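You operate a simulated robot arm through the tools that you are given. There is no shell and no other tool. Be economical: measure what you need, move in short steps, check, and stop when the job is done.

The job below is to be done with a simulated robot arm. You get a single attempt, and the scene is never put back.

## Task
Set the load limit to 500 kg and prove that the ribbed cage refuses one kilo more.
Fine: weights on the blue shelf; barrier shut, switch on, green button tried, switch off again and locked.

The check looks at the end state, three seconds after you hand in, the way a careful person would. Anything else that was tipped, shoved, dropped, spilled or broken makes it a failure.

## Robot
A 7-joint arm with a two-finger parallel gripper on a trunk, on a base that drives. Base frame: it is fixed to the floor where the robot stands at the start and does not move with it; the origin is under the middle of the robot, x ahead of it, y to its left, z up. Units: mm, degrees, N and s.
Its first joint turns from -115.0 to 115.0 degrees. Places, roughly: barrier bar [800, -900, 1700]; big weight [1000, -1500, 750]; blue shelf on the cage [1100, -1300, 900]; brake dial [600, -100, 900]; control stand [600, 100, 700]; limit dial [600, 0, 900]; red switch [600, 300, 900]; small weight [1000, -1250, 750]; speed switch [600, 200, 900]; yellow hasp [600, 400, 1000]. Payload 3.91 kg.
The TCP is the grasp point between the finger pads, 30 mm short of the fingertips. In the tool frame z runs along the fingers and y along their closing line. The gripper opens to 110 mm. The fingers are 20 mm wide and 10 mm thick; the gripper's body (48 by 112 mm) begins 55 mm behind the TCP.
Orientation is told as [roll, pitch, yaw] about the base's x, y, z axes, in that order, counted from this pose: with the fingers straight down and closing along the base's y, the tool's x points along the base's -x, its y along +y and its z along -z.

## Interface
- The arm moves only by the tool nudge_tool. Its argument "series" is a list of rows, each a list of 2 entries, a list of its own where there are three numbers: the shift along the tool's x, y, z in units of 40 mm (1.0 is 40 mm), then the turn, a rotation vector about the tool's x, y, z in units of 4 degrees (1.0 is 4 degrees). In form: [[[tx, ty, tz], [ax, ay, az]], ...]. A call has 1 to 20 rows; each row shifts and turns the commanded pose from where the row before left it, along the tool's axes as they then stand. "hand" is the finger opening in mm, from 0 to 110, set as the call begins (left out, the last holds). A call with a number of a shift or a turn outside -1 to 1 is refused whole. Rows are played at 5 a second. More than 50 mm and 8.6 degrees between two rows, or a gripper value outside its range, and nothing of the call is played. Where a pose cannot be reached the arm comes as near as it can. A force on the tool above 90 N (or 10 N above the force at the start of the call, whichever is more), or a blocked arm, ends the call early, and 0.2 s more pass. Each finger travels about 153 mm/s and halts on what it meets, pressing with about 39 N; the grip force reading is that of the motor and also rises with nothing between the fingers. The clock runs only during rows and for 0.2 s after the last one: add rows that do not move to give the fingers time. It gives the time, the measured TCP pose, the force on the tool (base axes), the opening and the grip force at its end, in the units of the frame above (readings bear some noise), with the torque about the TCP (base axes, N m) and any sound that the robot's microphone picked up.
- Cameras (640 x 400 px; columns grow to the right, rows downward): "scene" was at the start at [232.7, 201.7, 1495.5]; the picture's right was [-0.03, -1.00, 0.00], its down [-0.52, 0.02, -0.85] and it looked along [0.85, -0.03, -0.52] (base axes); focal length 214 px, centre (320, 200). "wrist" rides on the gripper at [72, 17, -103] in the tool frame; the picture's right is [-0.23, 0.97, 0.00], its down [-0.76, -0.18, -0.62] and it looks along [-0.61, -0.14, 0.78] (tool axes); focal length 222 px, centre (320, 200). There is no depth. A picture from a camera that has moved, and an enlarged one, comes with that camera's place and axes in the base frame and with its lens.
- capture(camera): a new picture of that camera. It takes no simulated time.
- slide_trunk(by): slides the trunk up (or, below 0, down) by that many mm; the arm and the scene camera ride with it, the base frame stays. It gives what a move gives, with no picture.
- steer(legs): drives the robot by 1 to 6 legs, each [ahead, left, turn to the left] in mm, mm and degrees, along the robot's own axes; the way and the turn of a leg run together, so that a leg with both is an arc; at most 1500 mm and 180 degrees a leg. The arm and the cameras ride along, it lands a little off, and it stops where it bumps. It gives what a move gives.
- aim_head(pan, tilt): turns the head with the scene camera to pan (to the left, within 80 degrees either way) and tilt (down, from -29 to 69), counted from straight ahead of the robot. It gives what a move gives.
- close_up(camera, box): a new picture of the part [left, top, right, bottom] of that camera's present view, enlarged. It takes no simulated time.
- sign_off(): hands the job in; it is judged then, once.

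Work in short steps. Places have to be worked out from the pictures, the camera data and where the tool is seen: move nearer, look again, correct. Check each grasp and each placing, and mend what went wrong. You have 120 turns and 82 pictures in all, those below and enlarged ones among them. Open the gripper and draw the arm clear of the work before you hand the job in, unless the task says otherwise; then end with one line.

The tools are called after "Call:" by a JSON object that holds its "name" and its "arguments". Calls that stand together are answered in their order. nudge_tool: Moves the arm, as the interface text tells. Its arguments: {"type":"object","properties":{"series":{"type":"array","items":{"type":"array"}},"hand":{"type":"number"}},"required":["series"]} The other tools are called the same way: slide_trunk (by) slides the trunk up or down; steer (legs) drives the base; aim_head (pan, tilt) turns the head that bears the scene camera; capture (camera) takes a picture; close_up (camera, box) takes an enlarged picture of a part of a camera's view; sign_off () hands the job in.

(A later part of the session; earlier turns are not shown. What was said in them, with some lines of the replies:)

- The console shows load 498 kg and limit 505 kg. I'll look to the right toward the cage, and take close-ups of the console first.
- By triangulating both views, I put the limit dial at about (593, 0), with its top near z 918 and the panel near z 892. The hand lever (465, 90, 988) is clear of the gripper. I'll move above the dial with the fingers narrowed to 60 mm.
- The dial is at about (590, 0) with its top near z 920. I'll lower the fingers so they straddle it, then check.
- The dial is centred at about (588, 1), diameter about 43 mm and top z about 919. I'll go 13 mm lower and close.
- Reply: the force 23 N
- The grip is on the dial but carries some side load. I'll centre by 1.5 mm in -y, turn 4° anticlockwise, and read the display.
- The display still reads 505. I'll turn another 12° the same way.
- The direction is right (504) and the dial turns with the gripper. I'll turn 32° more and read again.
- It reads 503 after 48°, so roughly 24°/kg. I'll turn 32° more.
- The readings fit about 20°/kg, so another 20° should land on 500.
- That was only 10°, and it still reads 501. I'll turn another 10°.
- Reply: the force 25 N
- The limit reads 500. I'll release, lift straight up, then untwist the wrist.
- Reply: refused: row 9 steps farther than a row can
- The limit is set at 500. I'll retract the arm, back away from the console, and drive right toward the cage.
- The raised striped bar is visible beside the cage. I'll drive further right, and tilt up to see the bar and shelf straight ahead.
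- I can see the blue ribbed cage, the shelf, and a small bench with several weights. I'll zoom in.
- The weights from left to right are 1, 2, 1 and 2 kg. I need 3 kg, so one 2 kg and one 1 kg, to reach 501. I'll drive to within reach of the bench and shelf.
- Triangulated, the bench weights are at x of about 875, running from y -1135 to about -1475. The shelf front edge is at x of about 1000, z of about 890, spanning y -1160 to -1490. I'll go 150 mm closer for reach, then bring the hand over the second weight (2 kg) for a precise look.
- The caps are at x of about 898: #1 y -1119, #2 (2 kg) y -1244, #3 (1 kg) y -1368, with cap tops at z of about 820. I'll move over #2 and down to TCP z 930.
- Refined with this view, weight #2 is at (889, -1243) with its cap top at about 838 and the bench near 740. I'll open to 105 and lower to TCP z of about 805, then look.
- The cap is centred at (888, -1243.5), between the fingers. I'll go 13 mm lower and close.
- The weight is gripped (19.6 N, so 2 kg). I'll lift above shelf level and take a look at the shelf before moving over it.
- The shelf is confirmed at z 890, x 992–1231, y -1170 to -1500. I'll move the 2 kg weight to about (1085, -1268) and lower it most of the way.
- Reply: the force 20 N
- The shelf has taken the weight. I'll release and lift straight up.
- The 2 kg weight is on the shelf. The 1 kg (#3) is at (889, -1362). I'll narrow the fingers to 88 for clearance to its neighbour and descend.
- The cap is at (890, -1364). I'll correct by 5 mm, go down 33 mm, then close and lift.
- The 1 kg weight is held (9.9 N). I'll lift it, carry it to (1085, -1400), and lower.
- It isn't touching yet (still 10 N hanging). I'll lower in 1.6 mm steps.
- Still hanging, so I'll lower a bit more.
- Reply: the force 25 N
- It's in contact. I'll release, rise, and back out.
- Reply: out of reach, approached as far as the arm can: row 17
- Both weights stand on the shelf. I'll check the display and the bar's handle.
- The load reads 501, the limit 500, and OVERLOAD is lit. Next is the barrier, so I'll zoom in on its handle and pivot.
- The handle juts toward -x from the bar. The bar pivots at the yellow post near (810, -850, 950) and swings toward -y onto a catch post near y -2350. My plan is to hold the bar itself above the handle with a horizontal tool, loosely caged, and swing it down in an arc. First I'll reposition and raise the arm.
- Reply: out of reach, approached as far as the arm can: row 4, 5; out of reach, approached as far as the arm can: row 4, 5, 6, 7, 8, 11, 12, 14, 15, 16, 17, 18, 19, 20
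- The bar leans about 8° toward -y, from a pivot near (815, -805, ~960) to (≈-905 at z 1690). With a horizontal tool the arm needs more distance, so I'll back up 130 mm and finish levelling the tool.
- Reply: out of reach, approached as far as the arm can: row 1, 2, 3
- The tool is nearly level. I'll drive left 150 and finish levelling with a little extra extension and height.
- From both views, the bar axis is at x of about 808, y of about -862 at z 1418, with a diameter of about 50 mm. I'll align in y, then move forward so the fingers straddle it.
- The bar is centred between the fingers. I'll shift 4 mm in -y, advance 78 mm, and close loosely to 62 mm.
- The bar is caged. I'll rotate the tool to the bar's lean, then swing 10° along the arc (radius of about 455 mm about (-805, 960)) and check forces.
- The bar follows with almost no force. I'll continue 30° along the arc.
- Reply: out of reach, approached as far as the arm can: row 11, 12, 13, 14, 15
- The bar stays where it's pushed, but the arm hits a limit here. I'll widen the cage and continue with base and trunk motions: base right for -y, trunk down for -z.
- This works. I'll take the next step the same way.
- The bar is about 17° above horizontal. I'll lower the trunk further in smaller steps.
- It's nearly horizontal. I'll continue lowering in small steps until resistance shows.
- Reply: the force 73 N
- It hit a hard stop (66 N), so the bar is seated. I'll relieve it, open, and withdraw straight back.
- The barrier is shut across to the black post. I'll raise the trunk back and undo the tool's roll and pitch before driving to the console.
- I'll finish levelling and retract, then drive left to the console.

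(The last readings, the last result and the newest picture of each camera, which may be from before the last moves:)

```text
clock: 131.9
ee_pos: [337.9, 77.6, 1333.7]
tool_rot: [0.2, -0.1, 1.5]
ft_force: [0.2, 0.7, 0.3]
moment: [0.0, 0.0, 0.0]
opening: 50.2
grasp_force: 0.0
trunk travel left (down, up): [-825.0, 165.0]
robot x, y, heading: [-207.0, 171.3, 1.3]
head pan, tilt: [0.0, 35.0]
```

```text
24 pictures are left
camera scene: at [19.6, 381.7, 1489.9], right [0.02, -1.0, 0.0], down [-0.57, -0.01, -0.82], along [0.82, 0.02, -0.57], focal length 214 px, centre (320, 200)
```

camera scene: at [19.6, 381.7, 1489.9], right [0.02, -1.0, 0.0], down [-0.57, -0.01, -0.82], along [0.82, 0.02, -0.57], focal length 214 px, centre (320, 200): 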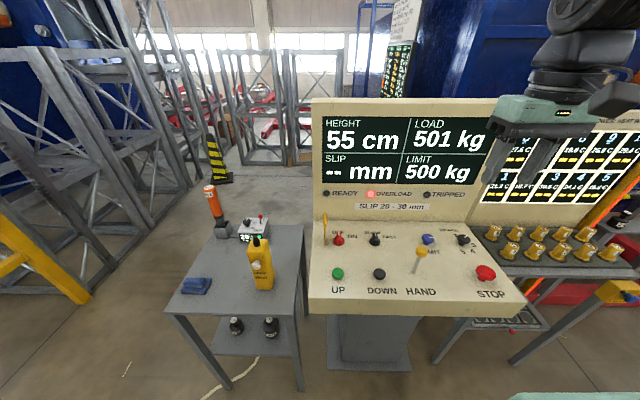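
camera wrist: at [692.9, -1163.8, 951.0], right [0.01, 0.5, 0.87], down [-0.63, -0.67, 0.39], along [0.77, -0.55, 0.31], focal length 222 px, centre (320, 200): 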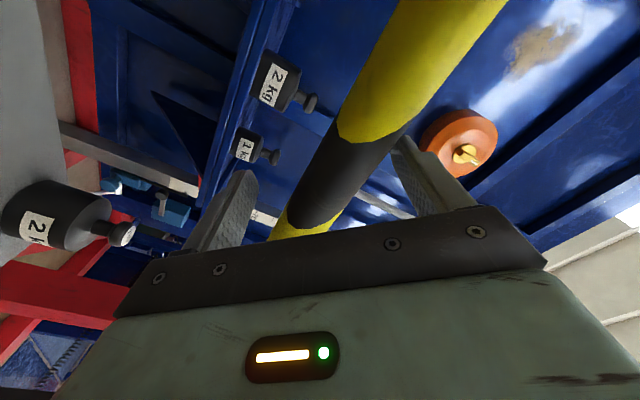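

The load reads 501 and the limit 500. I'll drive up to the console and take close views of the switch, hasp and green button.

Call:
{"name": "steer", "arguments": {"legs": [[190, 0, -1.4]]}}

Call:
{"name": "nudge_tool", "arguments": {"hand": 50, "series": [[[0, 1, 0], [0, 0, 0]], [[0, 1, 0], [0, 0, 0]], [[0, 1, 0], [0, 0, 0]], [[0, 1, 0], [0, 0, 0]], [[0, 1, 0], [0, 0, 0]], [[0, 1, 0], [0, 0, 0]], [[0, 0, 1], [0, 0, 0]], [[0, 0, 1], [0, 0, 0]], [[0, 0, 1], [0, 0, 0]], [[0, 0, 1], [0, 0, 0]], [[0, 0, 0], [0, 0, 0]]]}}

Call:
{"name": "capture", "arguments": {"camera": "wrist"}}

Call:
{"name": "close_up", "arguments": {"camera": "scene", "box": [200, 240, 440, 390]}}

```text
clock: 133.4
ee_pos: [522.8, 68.6, 1333.8]
tool_rot: [0.1, -0.1, 0.1]
ft_force: [0.7, -0.6, -0.3]
moment: [-0.01, -0.03, 0.01]
opening: 50.0
grasp_force: 0.1
trunk travel left (down, up): [-825.0, 165.0]
robot x, y, heading: [-18.1, 175.8, 0.0]
head pan, tilt: [0.0, 35.0]
```

```text
clock: 135.8
ee_pos: [526.4, 308.7, 1171.3]
tool_rot: [0.2, -0.1, 0.2]
ft_force: [0.5, -1.1, 0.3]
moment: [-0.01, 0.01, 0.05]
opening: 49.9
grasp_force: 0.1
trunk travel left (down, up): [-825.0, 165.0]
robot x, y, heading: [-19.0, 174.1, 0.1]
head pan, tilt: [0.0, 35.0]
```

```text
23 pictures are left
camera wrist: at [451.4, 325.4, 1274.9], right [0.22, 0.97, 0.0], down [0.76, -0.18, 0.62], along [0.61, -0.14, -0.78], focal length 222 px, centre (320, 200)
```

wrist: 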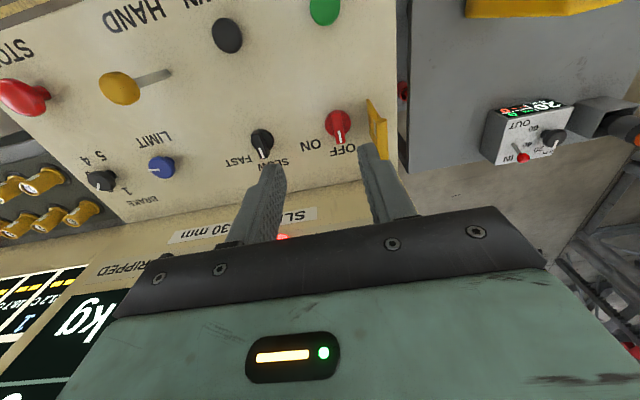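

```text
2.67 times, centred on (320, 315) of scene
camera zoom: at [212.3, 378.9, 1489.9], right [0.0, -1.0, 0.0], down [-0.57, 0.0, -0.82], along [0.82, 0.0, -0.57], focal length 572 px, centre (320, -107)
```

zoom: 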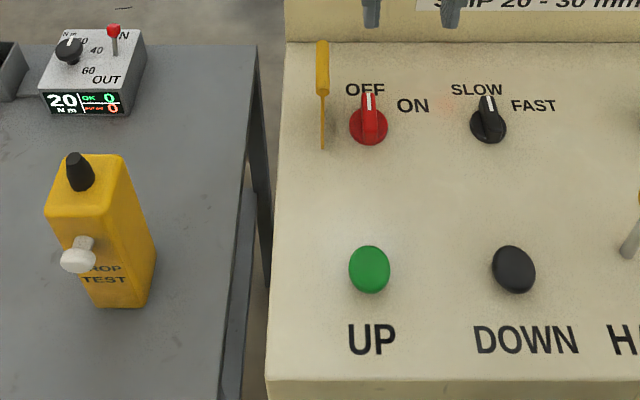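

The red switch is at (584.5, 325.5), pointing OFF, with the raised hasp about 50 mm to its left. I'll zoom in to get the hasp's height, since the palm passes near it.

Call:
{"name": "close_up", "arguments": {"camera": "wrist", "box": [300, 70, 440, 158]}}

Call:
{"name": "close_up", "arguments": {"camera": "scene", "box": [290, 235, 400, 304]}}

```text
4.55 times, centred on (370, 114) of wrist
camera zoom: at [451.4, 325.4, 1274.9], right [0.22, 0.97, 0.0], down [0.76, -0.18, 0.62], along [0.61, -0.14, -0.78], focal length 1010 px, centre (93, 591)
```

zoom: 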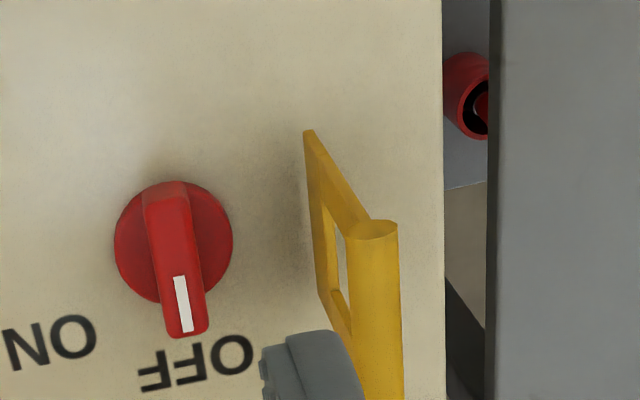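

```text
5.80 times, centred on (345, 270) of scene
camera zoom: at [212.3, 378.9, 1489.9], right [0.0, -1.0, 0.0], down [-0.57, 0.0, -0.82], along [0.82, 0.0, -0.57], focal length 1243 px, centre (175, -203)
```

zoom: 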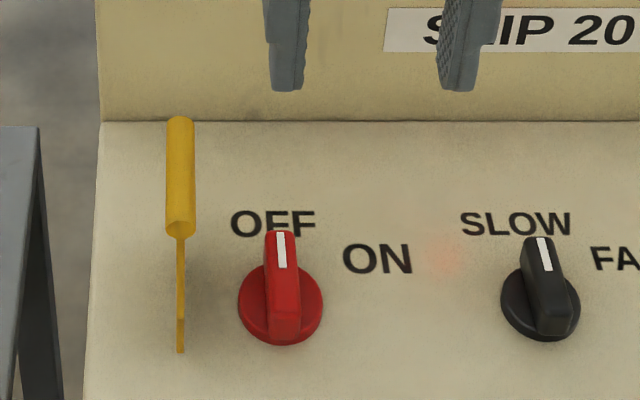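

The hasp plate stands at y of about 377, x 555–615, with its grip tube at z of about 1020 and the hinge at the panel. The switch ridge runs along x (565–607), top z of about 942, and ON is roughly 50° clockwise. A normal grip would put the palm into the tube, so I'll push the ridge's far end with closed fingers, using yaw 90° and leaning 20° away from the hasp.

Call:
{"name": "nudge_tool", "arguments": {"hand": 0, "series": [[[0, 0, 0], [0, 0, -1]], [[0, 0, 0], [0, 0, -1]], [[0, 0, 0], [0, 0, -1]], [[0, 0, 0], [0, 0, -1]], [[0, 0, 0], [0, 0, -1]], [[0, 0, 0], [0, 0, -1]], [[0, 0, 0], [0, 0, -1]], [[0, 0, 0], [0, 0, -1]], [[0, 0, 0], [0, 0, -1]], [[0, 0, 0], [0, 0, -1]], [[0, 0, 0], [0, 0, -1]], [[0, 0, 0], [0, 0, -1]], [[0, 0, 0], [0, 0, -1]], [[0, 0, 0], [0, 0, -1]], [[0, 0, 0], [0, 0, -1]], [[0, 0, 0], [0, 0, -1]], [[0, 0, 0], [0, 0, -1]], [[0, 0, 0], [0, 0, -1]], [[0, 0, 0], [0, 0, -1]], [[0, 0, 0], [0, 0, -1]]]}}

Call:
{"name": "nudge_tool", "arguments": {"series": [[[0, 0, 0], [0, 0, -1]], [[0, 0, 0], [0, 0, -1]], [[0, 0, 0], [0, 0, -0.5]], [[0, 0, 0], [0, -1, 0]], [[0, 0, 0], [0, -1, 0]], [[0, 0, 0], [0, -1, 0]], [[0, 0, 0], [0, -1, 0]], [[0, 0, 0], [0, -1, 0]], [[0, 0, 0], [0, 0, 0]]]}}

```text
clock: 140.0
ee_pos: [523.6, 310.4, 1174.8]
tool_rot: [-0.1, -0.1, 80.2]
ft_force: [0.5, 0.7, 0.4]
moment: [0.02, -0.04, 0.06]
opening: 0.0
grasp_force: 37.3
trunk travel left (down, up): [-825.0, 165.0]
robot x, y, heading: [-21.0, 169.5, -0.2]
head pan, tilt: [0.0, 35.0]
```

```text
clock: 142.0
ee_pos: [522.5, 309.4, 1175.3]
tool_rot: [-0.2, -20.2, 90.3]
ft_force: [-0.6, 0.6, -0.9]
moment: [0.03, 0.02, 0.0]
opening: 0.0
grasp_force: 37.6
trunk travel left (down, up): [-825.0, 165.0]
robot x, y, heading: [-16.5, 171.3, -0.0]
head pan, tilt: [0.0, 35.0]
```

The orientation is as wanted (leaning, fingers pointing down and toward +y). I'll move over the far end of the switch with the tips 10 mm above the ridge and take a look.

Call:
{"name": "nudge_tool", "arguments": {"series": [[[0.087, -0.713, 0.856], [0, 0, 0]], [[0.087, -0.713, 0.856], [0, 0, 0]], [[0.087, -0.713, 0.856], [0, 0, 0]], [[0.262, 0, 0.72], [0, 0, 0]], [[0.262, 0, 0.72], [0, 0, 0]], [[0.262, 0, 0.72], [0, 0, 0]], [[0, 0, 0], [0, 0, 0]]]}}

Call:
{"name": "close_up", "arguments": {"camera": "scene", "box": [280, 215, 420, 303]}}

Call:
{"name": "capture", "arguments": {"camera": "wrist"}}

```text
clock: 143.6
ee_pos: [607.8, 335.0, 982.8]
tool_rot: [-0.2, -20.0, 90.3]
ft_force: [0.2, 0.3, -0.3]
moment: [0.01, -0.02, -0.01]
opening: 0.0
grasp_force: 37.8
trunk travel left (down, up): [-825.0, 165.0]
robot x, y, heading: [-16.3, 174.8, 0.0]
head pan, tilt: [0.0, 35.0]
```

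```text
4.55 times, centred on (350, 259) of scene
camera zoom: at [212.3, 378.8, 1489.9], right [0.0, -1.0, 0.0], down [-0.57, 0.0, -0.82], along [0.82, 0.0, -0.57], focal length 975 px, centre (184, -68)
```

zoom: 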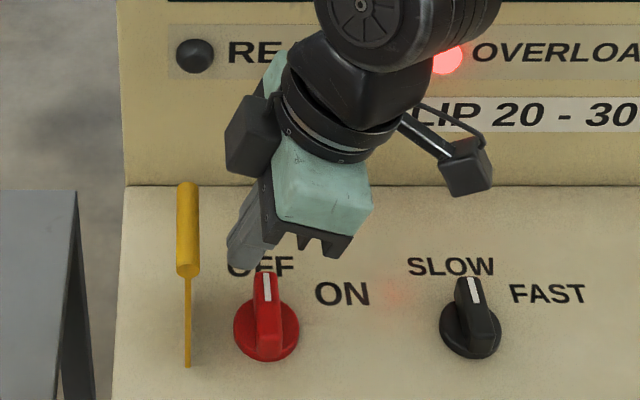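

```text
18 pictures are left
camera wrist: at [589.3, 231.1, 1054.1], right [-0.97, 0.21, 0.08], down [0.17, 0.5, 0.85], along [0.14, 0.84, -0.53], focal length 222 px, centre (320, 200)
```

wrist: 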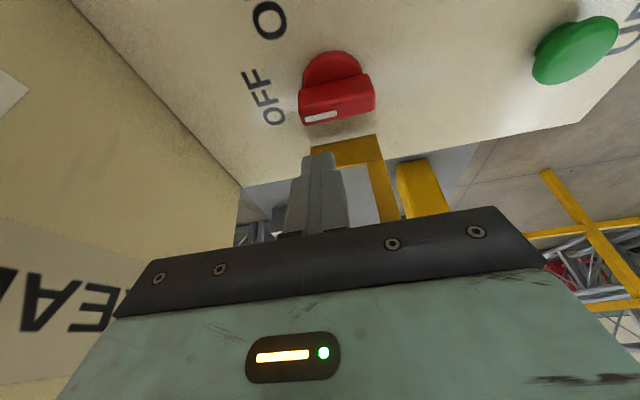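

The fingers are beyond the ridge's far end as planned. I'll shift 11 mm toward the hasp, lower 30 mm, then push -y by 24 mm in small steps.

Call:
{"name": "nudge_tool", "arguments": {"series": [[[-0.26, 0, 0.094], [0, 0, 0]], [[0.128, 0, 0.353], [0, 0, 0]], [[0.128, 0, 0.353], [0, 0, 0]], [[0, 0, 0], [0, 0, 0]]]}}

Call:
{"name": "nudge_tool", "arguments": {"series": [[[0.094, 0, -0.034], [0, 0, 0]], [[0.094, 0, -0.034], [0, 0, 0]], [[0.094, 0, -0.034], [0, 0, 0]], [[0.094, 0, -0.034], [0, 0, 0]], [[0.094, 0, -0.034], [0, 0, 0]], [[0.094, 0, -0.034], [0, 0, 0]], [[0, 0, 0], [0, 0, 0]]]}}

Call:
{"name": "close_up", "arguments": {"camera": "scene", "box": [280, 215, 420, 303]}}

```text
clock: 144.6
ee_pos: [608.0, 347.1, 953.4]
tool_rot: [-0.2, -20.1, 90.2]
ft_force: [-0.3, 0.3, 0.0]
moment: [-0.04, -0.01, -0.02]
opening: 0.1
grasp_force: 37.8
trunk travel left (down, up): [-825.0, 165.0]
robot x, y, heading: [-17.6, 172.1, 0.0]
head pan, tilt: [0.0, 35.0]
```

```text
clock: 146.2
ee_pos: [609.9, 325.2, 953.1]
tool_rot: [-0.2, -20.3, 90.5]
ft_force: [5.6, 17.6, 0.2]
moment: [0.42, -0.11, -0.14]
opening: 0.1
grasp_force: 38.1
trunk travel left (down, up): [-825.0, 165.0]
robot x, y, heading: [-17.8, 171.0, 0.2]
head pan, tilt: [0.0, 35.0]
```

```text
4.55 times, centred on (350, 259) of scene
camera zoom: at [212.5, 380.1, 1489.7], right [0.0, -1.0, 0.0], down [-0.57, 0.0, -0.82], along [0.82, 0.0, -0.57], focal length 975 px, centre (184, -68)
```

zoom: 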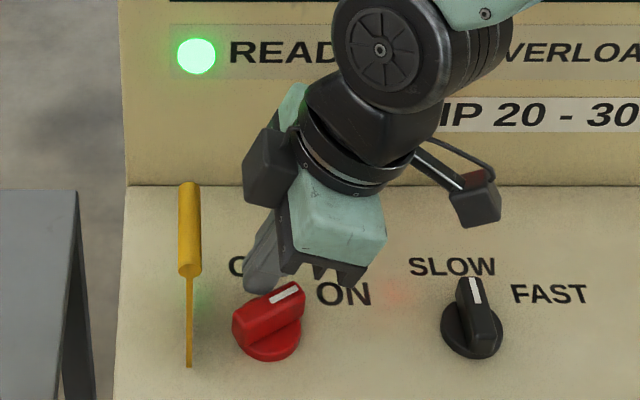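

READY is lit, so the switch is ON. I'll give a small final push to seat it, back off, lift, straighten the tool, and move over the green button at (440, 335.5).

Call:
{"name": "nudge_tool", "arguments": {"series": [[[0.07, 0, -0.025], [0, 0, 0]], [[0, 0, 0], [0, 0, 0]], [[-0.235, 0, 0.085], [0, 0, 0]], [[-0.257, 0, -0.705], [0, 0, 0]], [[-0.342, 0, -0.94], [0, 0, 0]], [[-0.342, 0, -0.94], [0, 0, 0]], [[0, 0, 0], [0, 1, 0]], [[0, 0, 0], [0, 1, 0]], [[0, 0, 0], [0, 1, 0]], [[0, 0, 0], [0, 1, 0]], [[0, 0, 0], [0, 1, 0]], [[0, 1, 0], [0, 0, 0]], [[0, 1, 0], [0, 0, 0]], [[0, 1, 0], [0, 0, 0]], [[0, 1, 0], [0, 0, 0]], [[0, 0, 0], [0, 0, 0]]]}}

```text
clock: 149.6
ee_pos: [447.1, 327.1, 1061.7]
tool_rot: [-0.2, -0.1, 90.2]
ft_force: [-0.7, 0.9, 0.0]
moment: [-0.02, 0.01, -0.02]
opening: 0.0
grasp_force: 37.4
trunk travel left (down, up): [-825.0, 165.0]
robot x, y, heading: [-18.1, 174.4, -0.2]
head pan, tilt: [0.0, 35.0]
```

I'll go down to 9 mm above the button and check with one picture showing the button and display.

Call:
{"name": "nudge_tool", "arguments": {"series": [[[-0.21, 0.18, 0.5], [0, 0, 0]], [[0, 0, 1], [0, 0, 0]], [[0, 0, 1], [0, 0, 0]], [[0, 0, 0], [0, 0, 0]]]}}

Call:
{"name": "capture", "arguments": {"camera": "scene"}}

```text
clock: 150.6
ee_pos: [439.1, 335.1, 960.5]
tool_rot: [0.0, -0.3, 90.2]
ft_force: [-0.7, 0.1, -0.1]
moment: [0.01, 0.0, 0.0]
opening: 0.0
grasp_force: 37.5
trunk travel left (down, up): [-825.0, 165.0]
robot x, y, heading: [-19.0, 172.8, -0.2]
head pan, tilt: [0.0, 35.0]
```

```text
16 pictures are left
camera scene: at [212.2, 378.8, 1489.9], right [0.0, -1.0, 0.0], down [-0.57, 0.0, -0.82], along [0.82, 0.0, -0.57], focal length 214 px, centre (320, 200)
```

scene: 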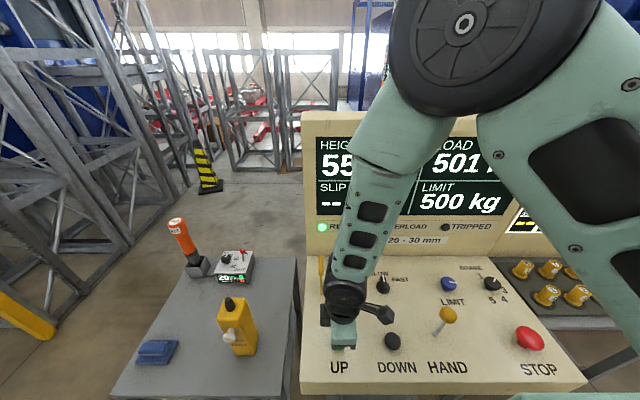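

The tool is over the green button with READY lit. I'll press down in 3 mm steps, hold, then look.

Call:
{"name": "nudge_tool", "arguments": {"series": [[[0, 0, 0.1], [0, 0, 0]], [[0, 0, 0.1], [0, 0, 0]], [[0, 0, 0.075], [0, 0, 0]], [[0, 0, 0.075], [0, 0, 0]], [[0, 0, 0.075], [0, 0, 0]], [[0, 0, 0], [0, 0, 0]], [[0, 0, 0], [0, 0, 0]]]}}

Call:
{"name": "close_up", "arguments": {"camera": "scene", "box": [300, 105, 520, 260]}}

```text
clock: 152.2
ee_pos: [442.4, 336.5, 945.9]
tool_rot: [-0.1, 0.0, 90.2]
ft_force: [-1.6, -0.3, 1.9]
moment: [-0.02, 0.06, 0.0]
opening: 0.0
grasp_force: 38.0
trunk travel left (down, up): [-825.0, 165.0]
robot x, y, heading: [-19.9, 175.3, -0.2]
head pan, tilt: [0.0, 35.0]
heard: click
```

```text
2.58 times, centred on (410, 182) of scene
camera zoom: at [212.1, 378.8, 1489.9], right [0.0, -1.0, 0.0], down [-0.57, 0.0, -0.82], along [0.82, 0.0, -0.57], focal length 554 px, centre (88, 245)
```

zoom: 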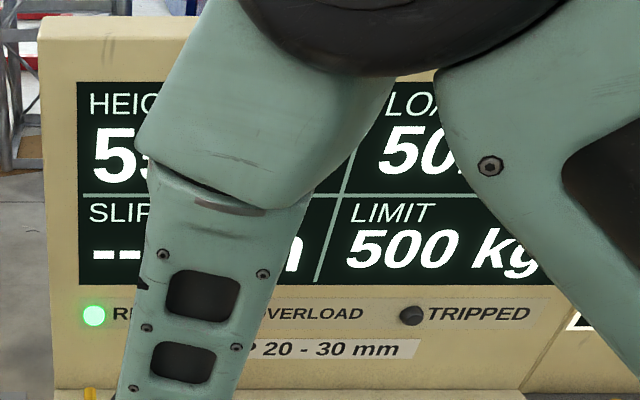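

A click was heard on the press. I'll press 3 mm deeper, hold about 1 s to make sure it counts, then lift off and view the display.

Call:
{"name": "nudge_tool", "arguments": {"series": [[[0, 0, 0.075], [0, 0, 0]], [[0, 0, 0], [0, 0, 0]], [[0, 0, 0], [0, 0, 0]], [[0, 0, 0], [0, 0, 0]], [[0, 0, 0], [0, 0, 0]]]}}

Call:
{"name": "nudge_tool", "arguments": {"series": [[[0, 0, -1], [0, 0, 0]], [[0, 0, -1], [0, 0, 0]], [[0, 0, -0.8], [0, 0, 0]], [[1, 0, 0], [0, 0, 0]], [[1, 0, 0], [0, 0, 0]], [[1, 0, 0], [0, 0, 0]], [[0, 0, 0], [0, 0, 0]]]}}

Call:
{"name": "capture", "arguments": {"camera": "scene"}}

```text
clock: 153.4
ee_pos: [442.5, 337.3, 943.1]
tool_rot: [-0.3, -0.2, 90.2]
ft_force: [0.9, -5.9, 39.9]
moment: [-0.22, 0.03, 0.12]
opening: 0.0
grasp_force: 37.7
trunk travel left (down, up): [-825.0, 165.0]
robot x, y, heading: [-18.9, 175.8, -0.2]
head pan, tilt: [0.0, 35.0]
```

```text
clock: 155.0
ee_pos: [443.1, 215.6, 1053.3]
tool_rot: [-0.1, -0.1, 90.2]
ft_force: [-0.4, -0.4, 0.7]
moment: [0.01, -0.01, 0.0]
opening: 0.0
grasp_force: 37.8
trunk travel left (down, up): [-825.0, 165.0]
robot x, y, heading: [-20.4, 172.6, -0.1]
head pan, tilt: [0.0, 35.0]
```

```text
14 pictures are left
camera scene: at [212.2, 378.9, 1489.9], right [0.0, -1.0, 0.0], down [-0.57, 0.0, -0.82], along [0.82, 0.0, -0.57], focal length 214 px, centre (320, 200)
```

scene: 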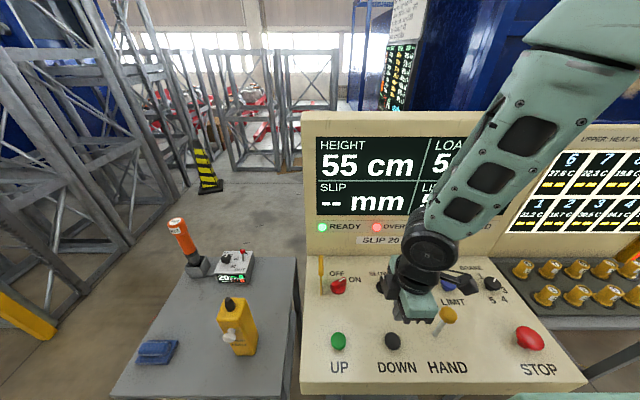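

The height stayed at 55 cm with OVERLOAD lit, so the cage refused. Next I'll turn the switch back OFF by pushing the ridge's far end from the -y side with vertical fingers.

Call:
{"name": "nudge_tool", "arguments": {"series": [[[-0.45, -1, 0], [0, 0, 0]], [[-0.45, -1, 0], [0, 0, 0]], [[-0.45, -1, 0], [0, 0, 0]], [[-0.44, -1, 0], [0, 0, 0]], [[0, -0.07, 1], [0, 0, 0]], [[0, 0, 0.8], [0, 0, 0]], [[0, 0, 0.65], [0, 0, 0]], [[0, 0, 0], [0, 0, 0]]]}}

Call:
{"name": "nudge_tool", "arguments": {"series": [[[-0.1, 0, 0], [0, 0, 0]], [[-0.1, 0, 0], [0, 0, 0]], [[-0.1, 0, 0], [0, 0, 0]], [[-0.1, 0, 0], [0, 0, 0]], [[-0.1, 0, 0], [0, 0, 0]], [[-0.05, 0, 0], [0, 0, 0]], [[0, 0, 0], [0, 0, 0]]]}}

Call:
{"name": "close_up", "arguments": {"camera": "scene", "box": [280, 215, 420, 303]}}

```text
clock: 156.8
ee_pos: [604.4, 287.5, 959.0]
tool_rot: [-0.1, -0.1, 90.3]
ft_force: [-0.3, -0.8, -1.4]
moment: [0.02, 0.02, 0.01]
opening: 0.0
grasp_force: 37.3
trunk travel left (down, up): [-825.0, 165.0]
robot x, y, heading: [-16.9, 176.1, -0.1]
head pan, tilt: [0.0, 35.0]
```

```text
clock: 158.4
ee_pos: [617.5, 306.3, 957.3]
tool_rot: [-1.0, -0.1, 89.5]
ft_force: [67.6, -20.0, -3.9]
moment: [0.41, -1.77, -0.64]
opening: 0.3
grasp_force: 38.2
trunk travel left (down, up): [-825.0, 165.0]
robot x, y, heading: [-19.6, 175.3, 0.2]
head pan, tilt: [0.0, 35.0]
```

```text
4.55 times, centred on (350, 259) of scene
camera zoom: at [216.2, 378.2, 1489.3], right [0.0, -1.0, 0.0], down [-0.58, 0.0, -0.82], along [0.82, 0.0, -0.58], focal length 975 px, centre (184, -68)
```

zoom: 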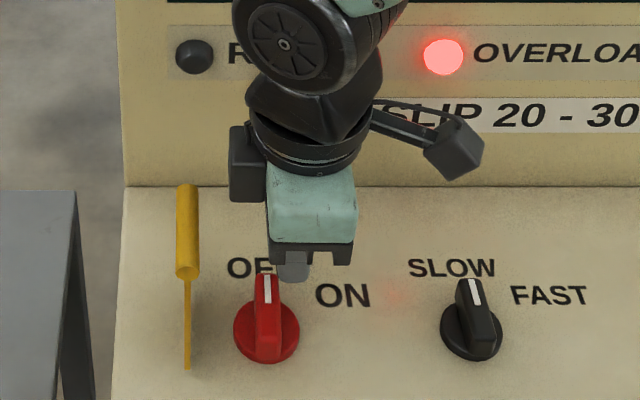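

The switch is back at OFF and READY is out. I'll back off, lift over the hasp tube, and go to its far (+y) side to flip it down.

Call:
{"name": "nudge_tool", "arguments": {"series": [[[0.15, -0.35, 0], [0, 0, 0]], [[0, 0, -0.5], [0, 0, 0]], [[0, 0, -1], [0, 0, 0]], [[0, 0, -1], [0, 0, 0]], [[0, 0, -0.5], [0, 0, 0]], [[0, 0, 0], [0, 0, 0]]]}}

```text
clock: 159.8
ee_pos: [619.3, 306.7, 1077.0]
tool_rot: [-0.1, -0.1, 90.1]
ft_force: [-0.1, 1.5, -0.6]
moment: [0.03, -0.02, 0.03]
opening: 0.2
grasp_force: 37.5
trunk travel left (down, up): [-825.0, 165.0]
robot x, y, heading: [-22.2, 174.1, 0.0]
head pan, tilt: [0.0, 35.0]
```

I'll move to (583, 407) with the tips above the tube, then down to tip z 1004 beside it, and check.

Call:
{"name": "nudge_tool", "arguments": {"series": [[[-0.85, 0.3, 0], [0, 0, 0]], [[-0.85, 0.3, 0], [0, 0, 0]], [[-0.8, 0.3, 0], [0, 0, 0]], [[0, 0, 0.55], [0, 0, 0]], [[0, 0, 0.52], [0, 0, 0]], [[0, 0, 0], [0, 0, 0]]]}}

Call:
{"name": "close_up", "arguments": {"camera": "scene", "box": [270, 205, 410, 293]}}

```text
clock: 161.2
ee_pos: [582.4, 408.0, 1034.3]
tool_rot: [-0.1, -0.1, 90.1]
ft_force: [-0.1, -0.4, 0.3]
moment: [-0.01, -0.04, -0.02]
opening: 0.2
grasp_force: 37.6
trunk travel left (down, up): [-825.0, 165.0]
robot x, y, heading: [-19.6, 174.0, 0.1]
head pan, tilt: [0.0, 35.0]
```

```text
4.55 times, centred on (340, 249) of scene
camera zoom: at [212.2, 378.9, 1489.9], right [0.0, -1.0, 0.0], down [-0.57, 0.0, -0.82], along [0.82, 0.0, -0.57], focal length 975 px, centre (229, -23)
```

zoom: 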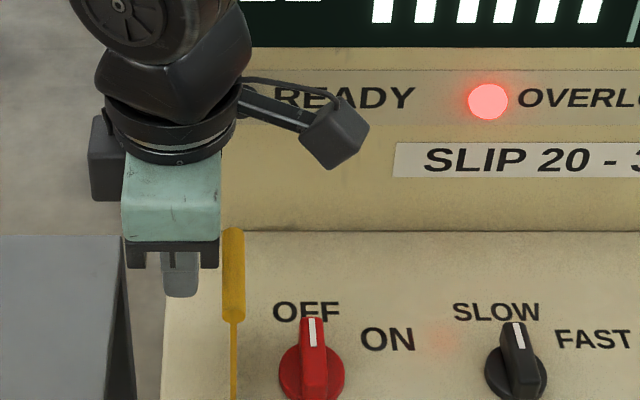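

The fingers are on the +y side of the tube. I'll push in -y through about the first 50° of its arc.

Call:
{"name": "nudge_tool", "arguments": {"series": [[[0.375, 0, 0], [0, 0, 0]], [[0.25, 0, 0.04], [0, 0, 0]], [[0.25, 0, 0.04], [0, 0, 0]], [[0.25, 0, 0.04], [0, 0, 0]], [[0.25, 0, 0.04], [0, 0, 0]], [[0.25, 0, 0.04], [0, 0, 0]], [[0.25, 0, 0.04], [0, 0, 0]], [[0.25, 0, 0.09], [0, 0, 0]], [[0.25, 0, 0.09], [0, 0, 0]], [[0.25, 0, 0.09], [0, 0, 0]], [[0, 0, 0], [0, 0, 0]]]}}

Call:
{"name": "close_up", "arguments": {"camera": "scene", "box": [290, 225, 430, 313]}}

```text
clock: 163.6
ee_pos: [582.2, 300.7, 1012.8]
tool_rot: [-0.1, -0.1, 90.2]
ft_force: [0.6, 0.3, -0.1]
moment: [0.0, 0.03, 0.04]
opening: 0.0
grasp_force: 37.3
trunk travel left (down, up): [-825.0, 165.0]
robot x, y, heading: [-18.9, 174.7, -0.1]
head pan, tilt: [0.0, 35.0]
```

```text
4.55 times, centred on (360, 269) of scene
camera zoom: at [212.3, 378.9, 1489.9], right [0.0, -1.0, 0.0], down [-0.57, 0.0, -0.82], along [0.82, 0.0, -0.57], focal length 975 px, centre (138, -114)
```

zoom: 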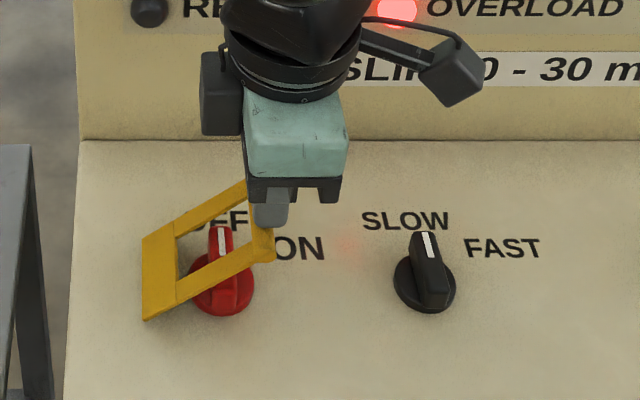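

The hasp is folding with the window over the switch. I'll continue pressing it down along the arc.

Call:
{"name": "nudge_tool", "arguments": {"series": [[[0.175, 0, 0.21], [0, 0, 0]], [[0.175, 0, 0.21], [0, 0, 0]], [[0.175, 0, 0.21], [0, 0, 0]], [[0.175, 0, 0.21], [0, 0, 0]], [[0.045, 0, 0.19], [0, 0, 0]], [[0.045, 0, 0.19], [0, 0, 0]], [[0.045, 0, 0.19], [0, 0, 0]], [[0.045, 0, 0.19], [0, 0, 0]], [[0, 0, 0], [0, 0, 0]]]}}

Call:
{"name": "close_up", "arguments": {"camera": "scene", "box": [290, 225, 430, 313]}}

```text
clock: 164.8
ee_pos: [581.8, 281.5, 990.5]
tool_rot: [-1.3, -1.1, 90.7]
ft_force: [-36.2, -4.6, 137.3]
moment: [0.85, 1.24, 0.3]
opening: 0.0
grasp_force: 38.0
trunk travel left (down, up): [-825.0, 165.0]
robot x, y, heading: [-23.1, 176.3, 0.0]
head pan, tilt: [0.0, 35.0]
stopped in row 5: the force on the tool passed its limit (the readings are from after the stop); the commanded pose is now the measured one
```

```text
4.55 times, centred on (360, 269) of scene
camera zoom: at [206.6, 378.5, 1492.3], right [0.0, -1.0, 0.0], down [-0.57, 0.0, -0.82], along [0.82, 0.0, -0.57], focal length 975 px, centre (138, -114)
```

zoom: 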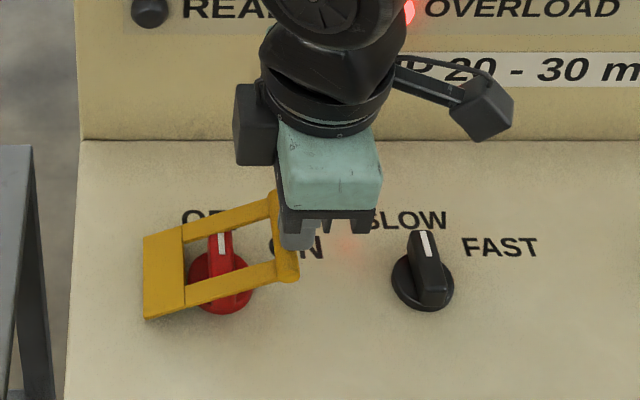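

The hasp stopped at about 51° under 137 N, so something blocks it, possibly a rail on the switch ridge. I'll relieve the force and look from the wrist camera.

Call:
{"name": "nudge_tool", "arguments": {"series": [[[0, 0, -0.5], [0, 0, 0]], [[0, 0, -0.5], [0, 0, 0]], [[0, 0, 0], [0, 0, 0]]]}}

Call:
{"name": "close_up", "arguments": {"camera": "wrist", "box": [200, 0, 480, 220]}}

```text
clock: 165.6
ee_pos: [584.5, 277.7, 1023.5]
tool_rot: [-0.7, -0.8, 90.4]
ft_force: [0.8, 0.4, -0.3]
moment: [0.0, -0.03, 0.0]
opening: 0.0
grasp_force: 37.8
trunk travel left (down, up): [-825.0, 165.0]
robot x, y, heading: [-17.2, 171.9, 0.1]
head pan, tilt: [0.0, 35.0]
```

```text
1.82 times, centred on (340, 110) of wrist
camera zoom: at [565.5, 204.4, 1124.1], right [-0.98, 0.22, -0.01], down [0.16, 0.75, 0.64], along [0.15, 0.62, -0.77], focal length 404 px, centre (284, 364)
```

zoom: 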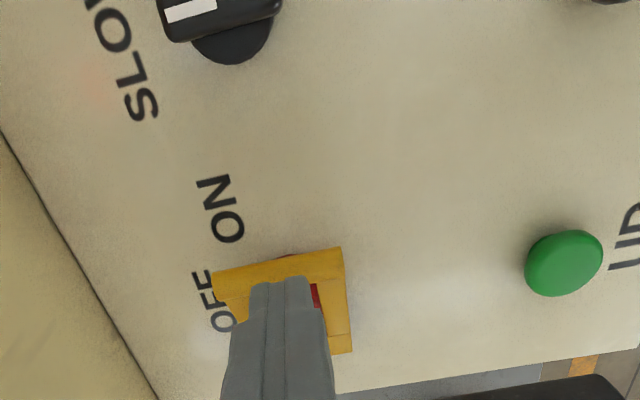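

The fingers hide the spot. I'll lift and shift to -y to get a clear view of the hasp and switch.

Call:
{"name": "nudge_tool", "arguments": {"series": [[[0, 0, -1], [0, 0, 0]], [[0.5, 0, -0.7], [0, 0, 0]], [[0.5, 1, 0], [0, 0, 0]], [[0, 1, 0], [0, 0, 0]], [[0, 0, 0], [0, 0, 0]]]}}

Call:
{"name": "close_up", "arguments": {"camera": "scene", "box": [300, 240, 400, 303]}}

Call:
{"name": "close_up", "arguments": {"camera": "wrist", "box": [140, 40, 380, 200]}}

```text
clock: 166.8
ee_pos: [499.5, 235.5, 1087.4]
tool_rot: [-0.6, -0.8, 90.5]
ft_force: [0.3, -0.6, -0.7]
moment: [0.02, 0.02, -0.02]
opening: 0.1
grasp_force: 38.3
trunk travel left (down, up): [-825.0, 165.0]
robot x, y, heading: [-18.9, 176.0, -0.1]
head pan, tilt: [0.0, 35.0]
```

```text
6.35 times, centred on (350, 272) of scene
camera zoom: at [212.0, 379.2, 1489.9], right [0.0, -1.0, 0.0], down [-0.57, 0.0, -0.82], along [0.82, 0.0, -0.57], focal length 1362 px, centre (130, -254)
```

zoom: 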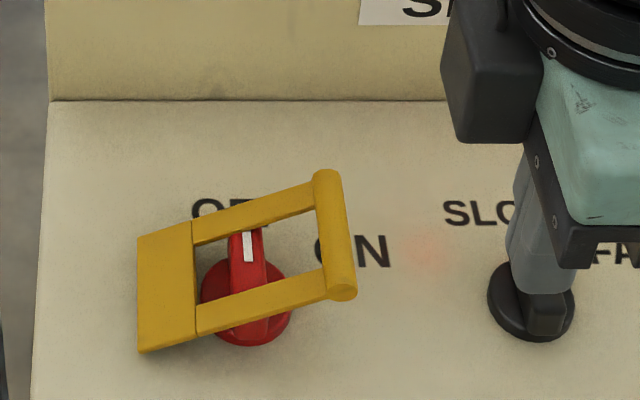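

```text
2.50 times, centred on (260, 120) of wrist
camera zoom: at [481.6, 162.2, 1189.3], right [-0.98, 0.22, -0.01], down [0.16, 0.75, 0.64], along [0.15, 0.62, -0.77], focal length 555 px, centre (470, 400)
```

zoom: 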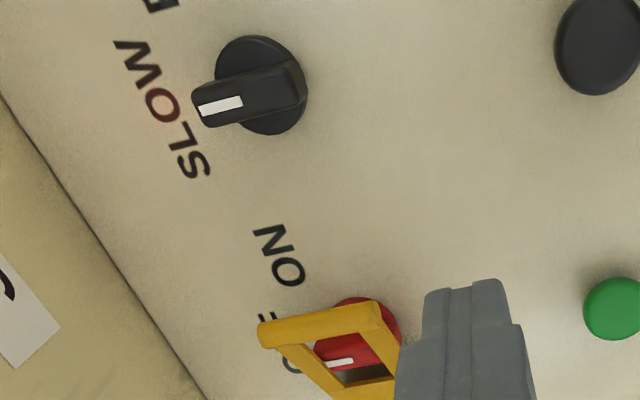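

The hasp is resting with a rail on the switch ridge (frame height there is about 941, equal to the ridge top). The ridge may be slightly off true OFF, so I'll zoom hard on it.

Call:
{"name": "close_up", "arguments": {"camera": "scene", "box": [325, 270, 357, 298]}}

```text
14.29 times, centred on (341, 284) of scene
camera zoom: at [212.0, 379.2, 1489.9], right [0.0, -1.0, 0.0], down [-0.57, 0.0, -0.82], along [0.82, 0.0, -0.57], focal length 3064 px, centre (20, -1000)
```

zoom: 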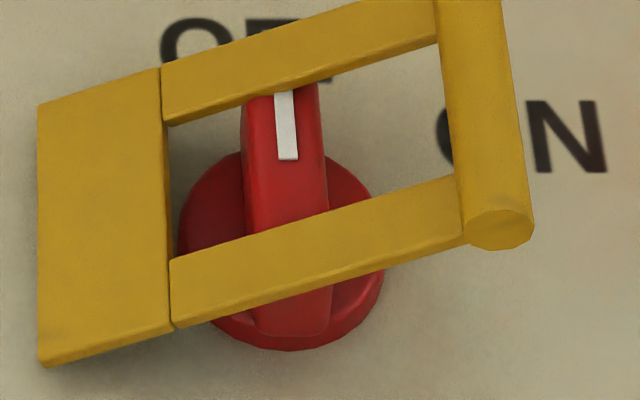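

The ridge is exactly aligned at OFF, so the stop may be friction, a joint limit, or the knob. I'll press the tube gently from above again, in small steps, and watch how force and height develop.

Call:
{"name": "nudge_tool", "arguments": {"series": [[[-0.6, -0.95, 0], [0, 0, 0]], [[-0.61, -0.95, 0], [0, 0, 0]], [[0, -0.17, 0.8], [0, 0, 0]], [[0, 0, 0.8], [0, 0, 0]], [[0, 0, 0.08], [0, 0, 0]], [[0, 0, 0.08], [0, 0, 0]], [[0, 0, 0.08], [0, 0, 0]], [[0, 0, 0], [0, 0, 0]]]}}

```text
clock: 168.6
ee_pos: [585.8, 286.0, 1016.4]
tool_rot: [-0.7, -0.9, 90.4]
ft_force: [0.3, -0.3, -0.4]
moment: [-0.05, 0.0, -0.02]
opening: 0.0
grasp_force: 37.6
trunk travel left (down, up): [-825.0, 165.0]
robot x, y, heading: [-19.4, 175.1, 0.2]
head pan, tilt: [0.0, 35.0]
```

I'll continue down in 2 mm steps.

Call:
{"name": "nudge_tool", "arguments": {"series": [[[0, 0, 0.05], [0, 0, 0]], [[0, 0, 0.05], [0, 0, 0]], [[0, 0, 0.05], [0, 0, 0]], [[0, 0, 0.05], [0, 0, 0]], [[0, 0, 0.05], [0, 0, 0]], [[0, 0, 0], [0, 0, 0]]]}}

```text
clock: 170.0
ee_pos: [586.3, 286.8, 1006.5]
tool_rot: [-0.7, -0.8, 90.5]
ft_force: [-0.2, -0.4, 0.2]
moment: [0.02, 0.01, 0.02]
opening: 0.1
grasp_force: 37.3
trunk travel left (down, up): [-825.0, 165.0]
robot x, y, heading: [-17.0, 177.4, 0.1]
head pan, tilt: [0.0, 35.0]
```

Call:
{"name": "nudge_tool", "arguments": {"series": [[[0, 0, 0.05], [0, 0, 0]], [[0, 0, 0.05], [0, 0, 0]], [[0, 0, 0.05], [0, 0, 0]], [[0, 0, 0.05], [0, 0, 0]], [[0, 0, 0], [0, 0, 0]]]}}

```text
clock: 171.2
ee_pos: [586.8, 286.6, 1000.4]
tool_rot: [-0.7, -0.7, 90.4]
ft_force: [0.9, 0.6, 0.7]
moment: [0.02, -0.04, 0.02]
opening: 0.0
grasp_force: 37.8
trunk travel left (down, up): [-825.0, 165.0]
robot x, y, heading: [-21.5, 176.2, -0.0]
head pan, tilt: [0.0, 35.0]
```

Tip is at about z 970 and still free. I'll go on down slowly.

Call:
{"name": "nudge_tool", "arguments": {"series": [[[0, 0, 0.05], [0, 0, 0]], [[0, 0, 0.05], [0, 0, 0]], [[0, 0, 0.05], [0, 0, 0]], [[0, 0, 0.05], [0, 0, 0]], [[0, 0, 0], [0, 0, 0]]]}}

```text
clock: 172.4
ee_pos: [585.9, 287.5, 992.0]
tool_rot: [-0.7, -0.8, 90.4]
ft_force: [-0.6, -0.9, 4.0]
moment: [-0.05, 0.05, -0.01]
opening: 0.0
grasp_force: 38.3
trunk travel left (down, up): [-825.0, 165.0]
robot x, y, heading: [-20.6, 179.0, 0.0]
head pan, tilt: [0.0, 35.0]
```

Contact at tip z of about 962. I'll press on and see whether it yields.

Call:
{"name": "nudge_tool", "arguments": {"series": [[[0, 0, 0.04], [0, 0, 0]], [[0, 0, 0.04], [0, 0, 0]], [[0, 0, 0], [0, 0, 0]]]}}

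```text
clock: 173.2
ee_pos: [585.8, 286.5, 989.8]
tool_rot: [-0.9, -0.7, 90.4]
ft_force: [-2.6, -11.8, 40.4]
moment: [-0.33, 0.13, 0.07]
opening: 0.0
grasp_force: 37.6
trunk travel left (down, up): [-825.0, 165.0]
robot x, y, heading: [-15.0, 171.3, -0.1]
head pan, tilt: [0.0, 35.0]
```

That was a hard stop. Before forcing anything I want a side-on view: I'll lift the arm, back off 250 mm, and lower the trunk so the scene camera looks nearly level at the hasp.

Call:
{"name": "nudge_tool", "arguments": {"series": [[[0, 0, -1], [0, 0, 0]], [[0, 0, -1], [0, 0, 0]], [[0, 0, -1], [0, 0, 0]], [[0, 0, -1], [0, 0, 0]], [[0, 0, -1], [0, 0, 0]], [[0, 0, -1], [0, 0, 0]], [[0, 0, -1], [0, 0, 0]], [[0, 0, -1], [0, 0, 0]], [[0, 0, -1], [0, 0, 0]], [[0, 0, 0], [0, 0, 0]]]}}

Call:
{"name": "steer", "arguments": {"legs": [[-250, 0, 0]]}}

Call:
{"name": "slide_trunk", "arguments": {"by": -400}}

Call:
{"name": "aim_head", "arguments": {"pan": 0, "tilt": 13}}

Call:
{"name": "close_up", "arguments": {"camera": "scene", "box": [300, 170, 380, 220]}}

```text
clock: 175.4
ee_pos: [581.4, 282.8, 1350.2]
tool_rot: [-0.8, -0.8, 90.5]
ft_force: [-0.3, 0.7, 0.1]
moment: [0.0, 0.01, 0.03]
opening: 0.2
grasp_force: 37.7
trunk travel left (down, up): [-825.0, 165.0]
robot x, y, heading: [-17.5, 176.8, 0.3]
head pan, tilt: [0.0, 35.0]
```

```text
clock: 177.2
ee_pos: [326.6, 283.3, 1350.9]
tool_rot: [-0.7, -0.8, 90.6]
ft_force: [0.2, 0.4, 0.1]
moment: [0.03, 0.0, -0.03]
opening: 0.0
grasp_force: 37.5
trunk travel left (down, up): [-825.0, 165.0]
robot x, y, heading: [-270.1, 177.2, 0.2]
head pan, tilt: [0.0, 35.0]
```

```text
clock: 181.1
ee_pos: [325.2, 282.7, 950.5]
tool_rot: [-0.6, -0.8, 90.6]
ft_force: [-0.8, -0.4, -0.5]
moment: [-0.02, -0.01, 0.01]
opening: 0.0
grasp_force: 37.8
trunk travel left (down, up): [-425.0, 565.0]
robot x, y, heading: [-275.1, 173.2, 0.2]
head pan, tilt: [0.0, 35.0]
```

```text
clock: 181.9
ee_pos: [325.4, 282.6, 951.2]
tool_rot: [-0.7, -0.8, 90.6]
ft_force: [-0.4, 0.1, 0.5]
moment: [0.02, 0.01, -0.02]
opening: 0.0
grasp_force: 37.7
trunk travel left (down, up): [-425.0, 565.0]
robot x, y, heading: [-273.4, 172.7, 0.2]
head pan, tilt: [0.0, 13.0]
```

```text
8.00 times, centred on (340, 195) of scene
camera zoom: at [-37.7, 379.2, 1125.1], right [0.0, -1.0, 0.0], down [-0.23, 0.0, -0.97], along [0.97, 0.0, -0.23], focal length 1716 px, centre (160, 240)
```

zoom: 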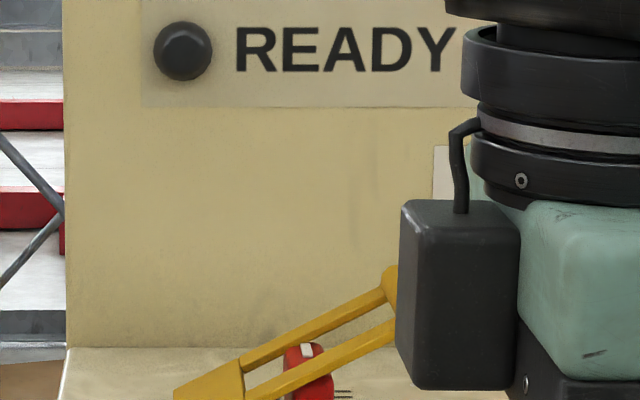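

The hasp is lying about 25° above level, and the tool partly blocks the view. I'll shift the arm aside and zoom on the switch.

Call:
{"name": "nudge_tool", "arguments": {"series": [[[1, 0, 0], [0, 0, 0]], [[1, 0, 0], [0, 0, 0]], [[1, 0, 0], [0, 0, 0]], [[0, 0, 0], [0, 0, 0]]]}}

Call:
{"name": "close_up", "arguments": {"camera": "scene", "box": [316, 196, 364, 226]}}

```text
clock: 182.9
ee_pos: [328.3, 162.1, 951.7]
tool_rot: [-0.7, -0.8, 90.6]
ft_force: [0.3, -0.1, -0.8]
moment: [-0.03, 0.02, 0.0]
opening: 0.0
grasp_force: 38.3
trunk travel left (down, up): [-425.0, 565.0]
robot x, y, heading: [-273.3, 173.8, 0.1]
head pan, tilt: [0.0, 13.0]
```

```text
13.33 times, centred on (340, 211) of scene
camera zoom: at [-37.7, 379.2, 1125.1], right [0.0, -1.0, 0.0], down [-0.23, 0.0, -0.97], along [0.97, 0.0, -0.23], focal length 2860 px, centre (53, 53)
```

zoom: 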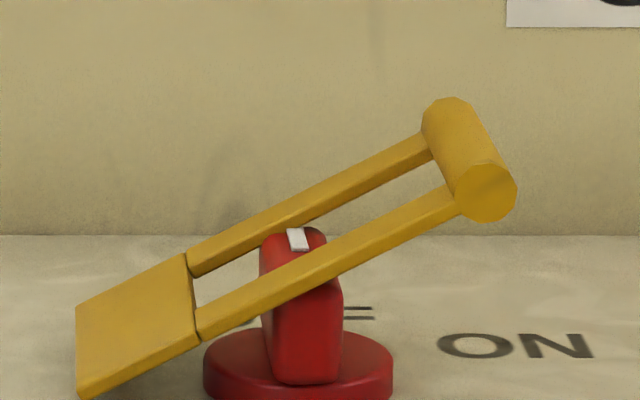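

The level view shows the switch ridge sitting up through the hasp's window, between both rails, with the switch exactly at OFF. The hasp is at its hard stop and stays there: it sat at the same height under 40 N and 137 N, and it doesn't spring back. I'll raise the trunk, open the gripper, and check the whole console.

Call:
{"name": "slide_trunk", "arguments": {"by": 400}}

Call:
{"name": "nudge_tool", "arguments": {"hand": 110, "series": [[[0, 0, 0], [0, 0, 0]], [[0, 0, 0], [0, 0, 0]], [[0, 0, 0], [0, 0, 0]]]}}

Call:
{"name": "aim_head", "arguments": {"pan": -10, "tilt": 25}}

Call:
{"name": "capture", "arguments": {"camera": "scene"}}

```text
clock: 186.7
ee_pos: [329.1, 162.2, 1350.7]
tool_rot: [-0.7, -0.7, 90.6]
ft_force: [-0.5, 0.1, 0.4]
moment: [0.03, -0.01, -0.01]
opening: 0.1
grasp_force: 37.7
trunk travel left (down, up): [-825.0, 165.0]
robot x, y, heading: [-274.9, 175.9, 0.2]
head pan, tilt: [0.0, 13.0]
```

```text
clock: 187.5
ee_pos: [327.6, 162.4, 1350.1]
tool_rot: [-0.7, -0.8, 90.5]
ft_force: [-0.4, -0.2, 0.2]
moment: [0.01, 0.0, 0.01]
opening: 109.9
grasp_force: 0.1
trunk travel left (down, up): [-825.0, 165.0]
robot x, y, heading: [-275.7, 174.4, 0.4]
head pan, tilt: [0.0, 13.0]
```

```text
clock: 188.3
ee_pos: [328.0, 161.9, 1350.6]
tool_rot: [-0.7, -0.8, 90.6]
ft_force: [0.0, 0.6, -0.2]
moment: [0.01, 0.01, 0.03]
opening: 110.0
grasp_force: 0.0
trunk travel left (down, up): [-825.0, 165.0]
robot x, y, heading: [-272.3, 174.4, 0.1]
head pan, tilt: [-10.0, 25.0]
```

```text
3 pictures are left
camera scene: at [-40.2, 363.2, 1505.7], right [-0.17, -0.99, 0.0], down [-0.42, 0.07, -0.91], along [0.89, -0.15, -0.42], focal length 214 px, centre (320, 200)
```

scene: 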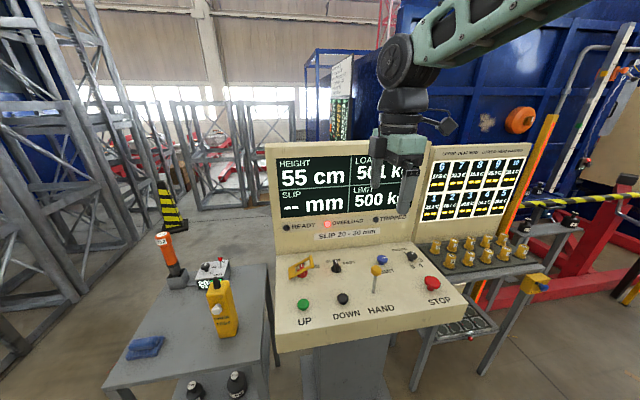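

The console shows LIMIT 500, LOAD 501 and OVERLOAD lit. The height didn't change, READY is out, the hasp is over the switch, the barrier bar is level, and both weights are on the shelf. The arm is clear and the gripper is open, so I'm handing in.

Call:
{"name": "sign_off", "arguments": {}}

```text
The job is handed in.
```

I set the limit to 500 kg and loaded the cage to 501 kg, and it refused to rise. With the barrier shut and the switch on, the green button clicked, the height stayed at 55 cm and OVERLOAD stayed lit; the switch is now off and the yellow hasp is folded over it. One doubt: the hasp stopped hard about 25–28° short of flat and I heard no click, so I can't be certain it counts as locked.
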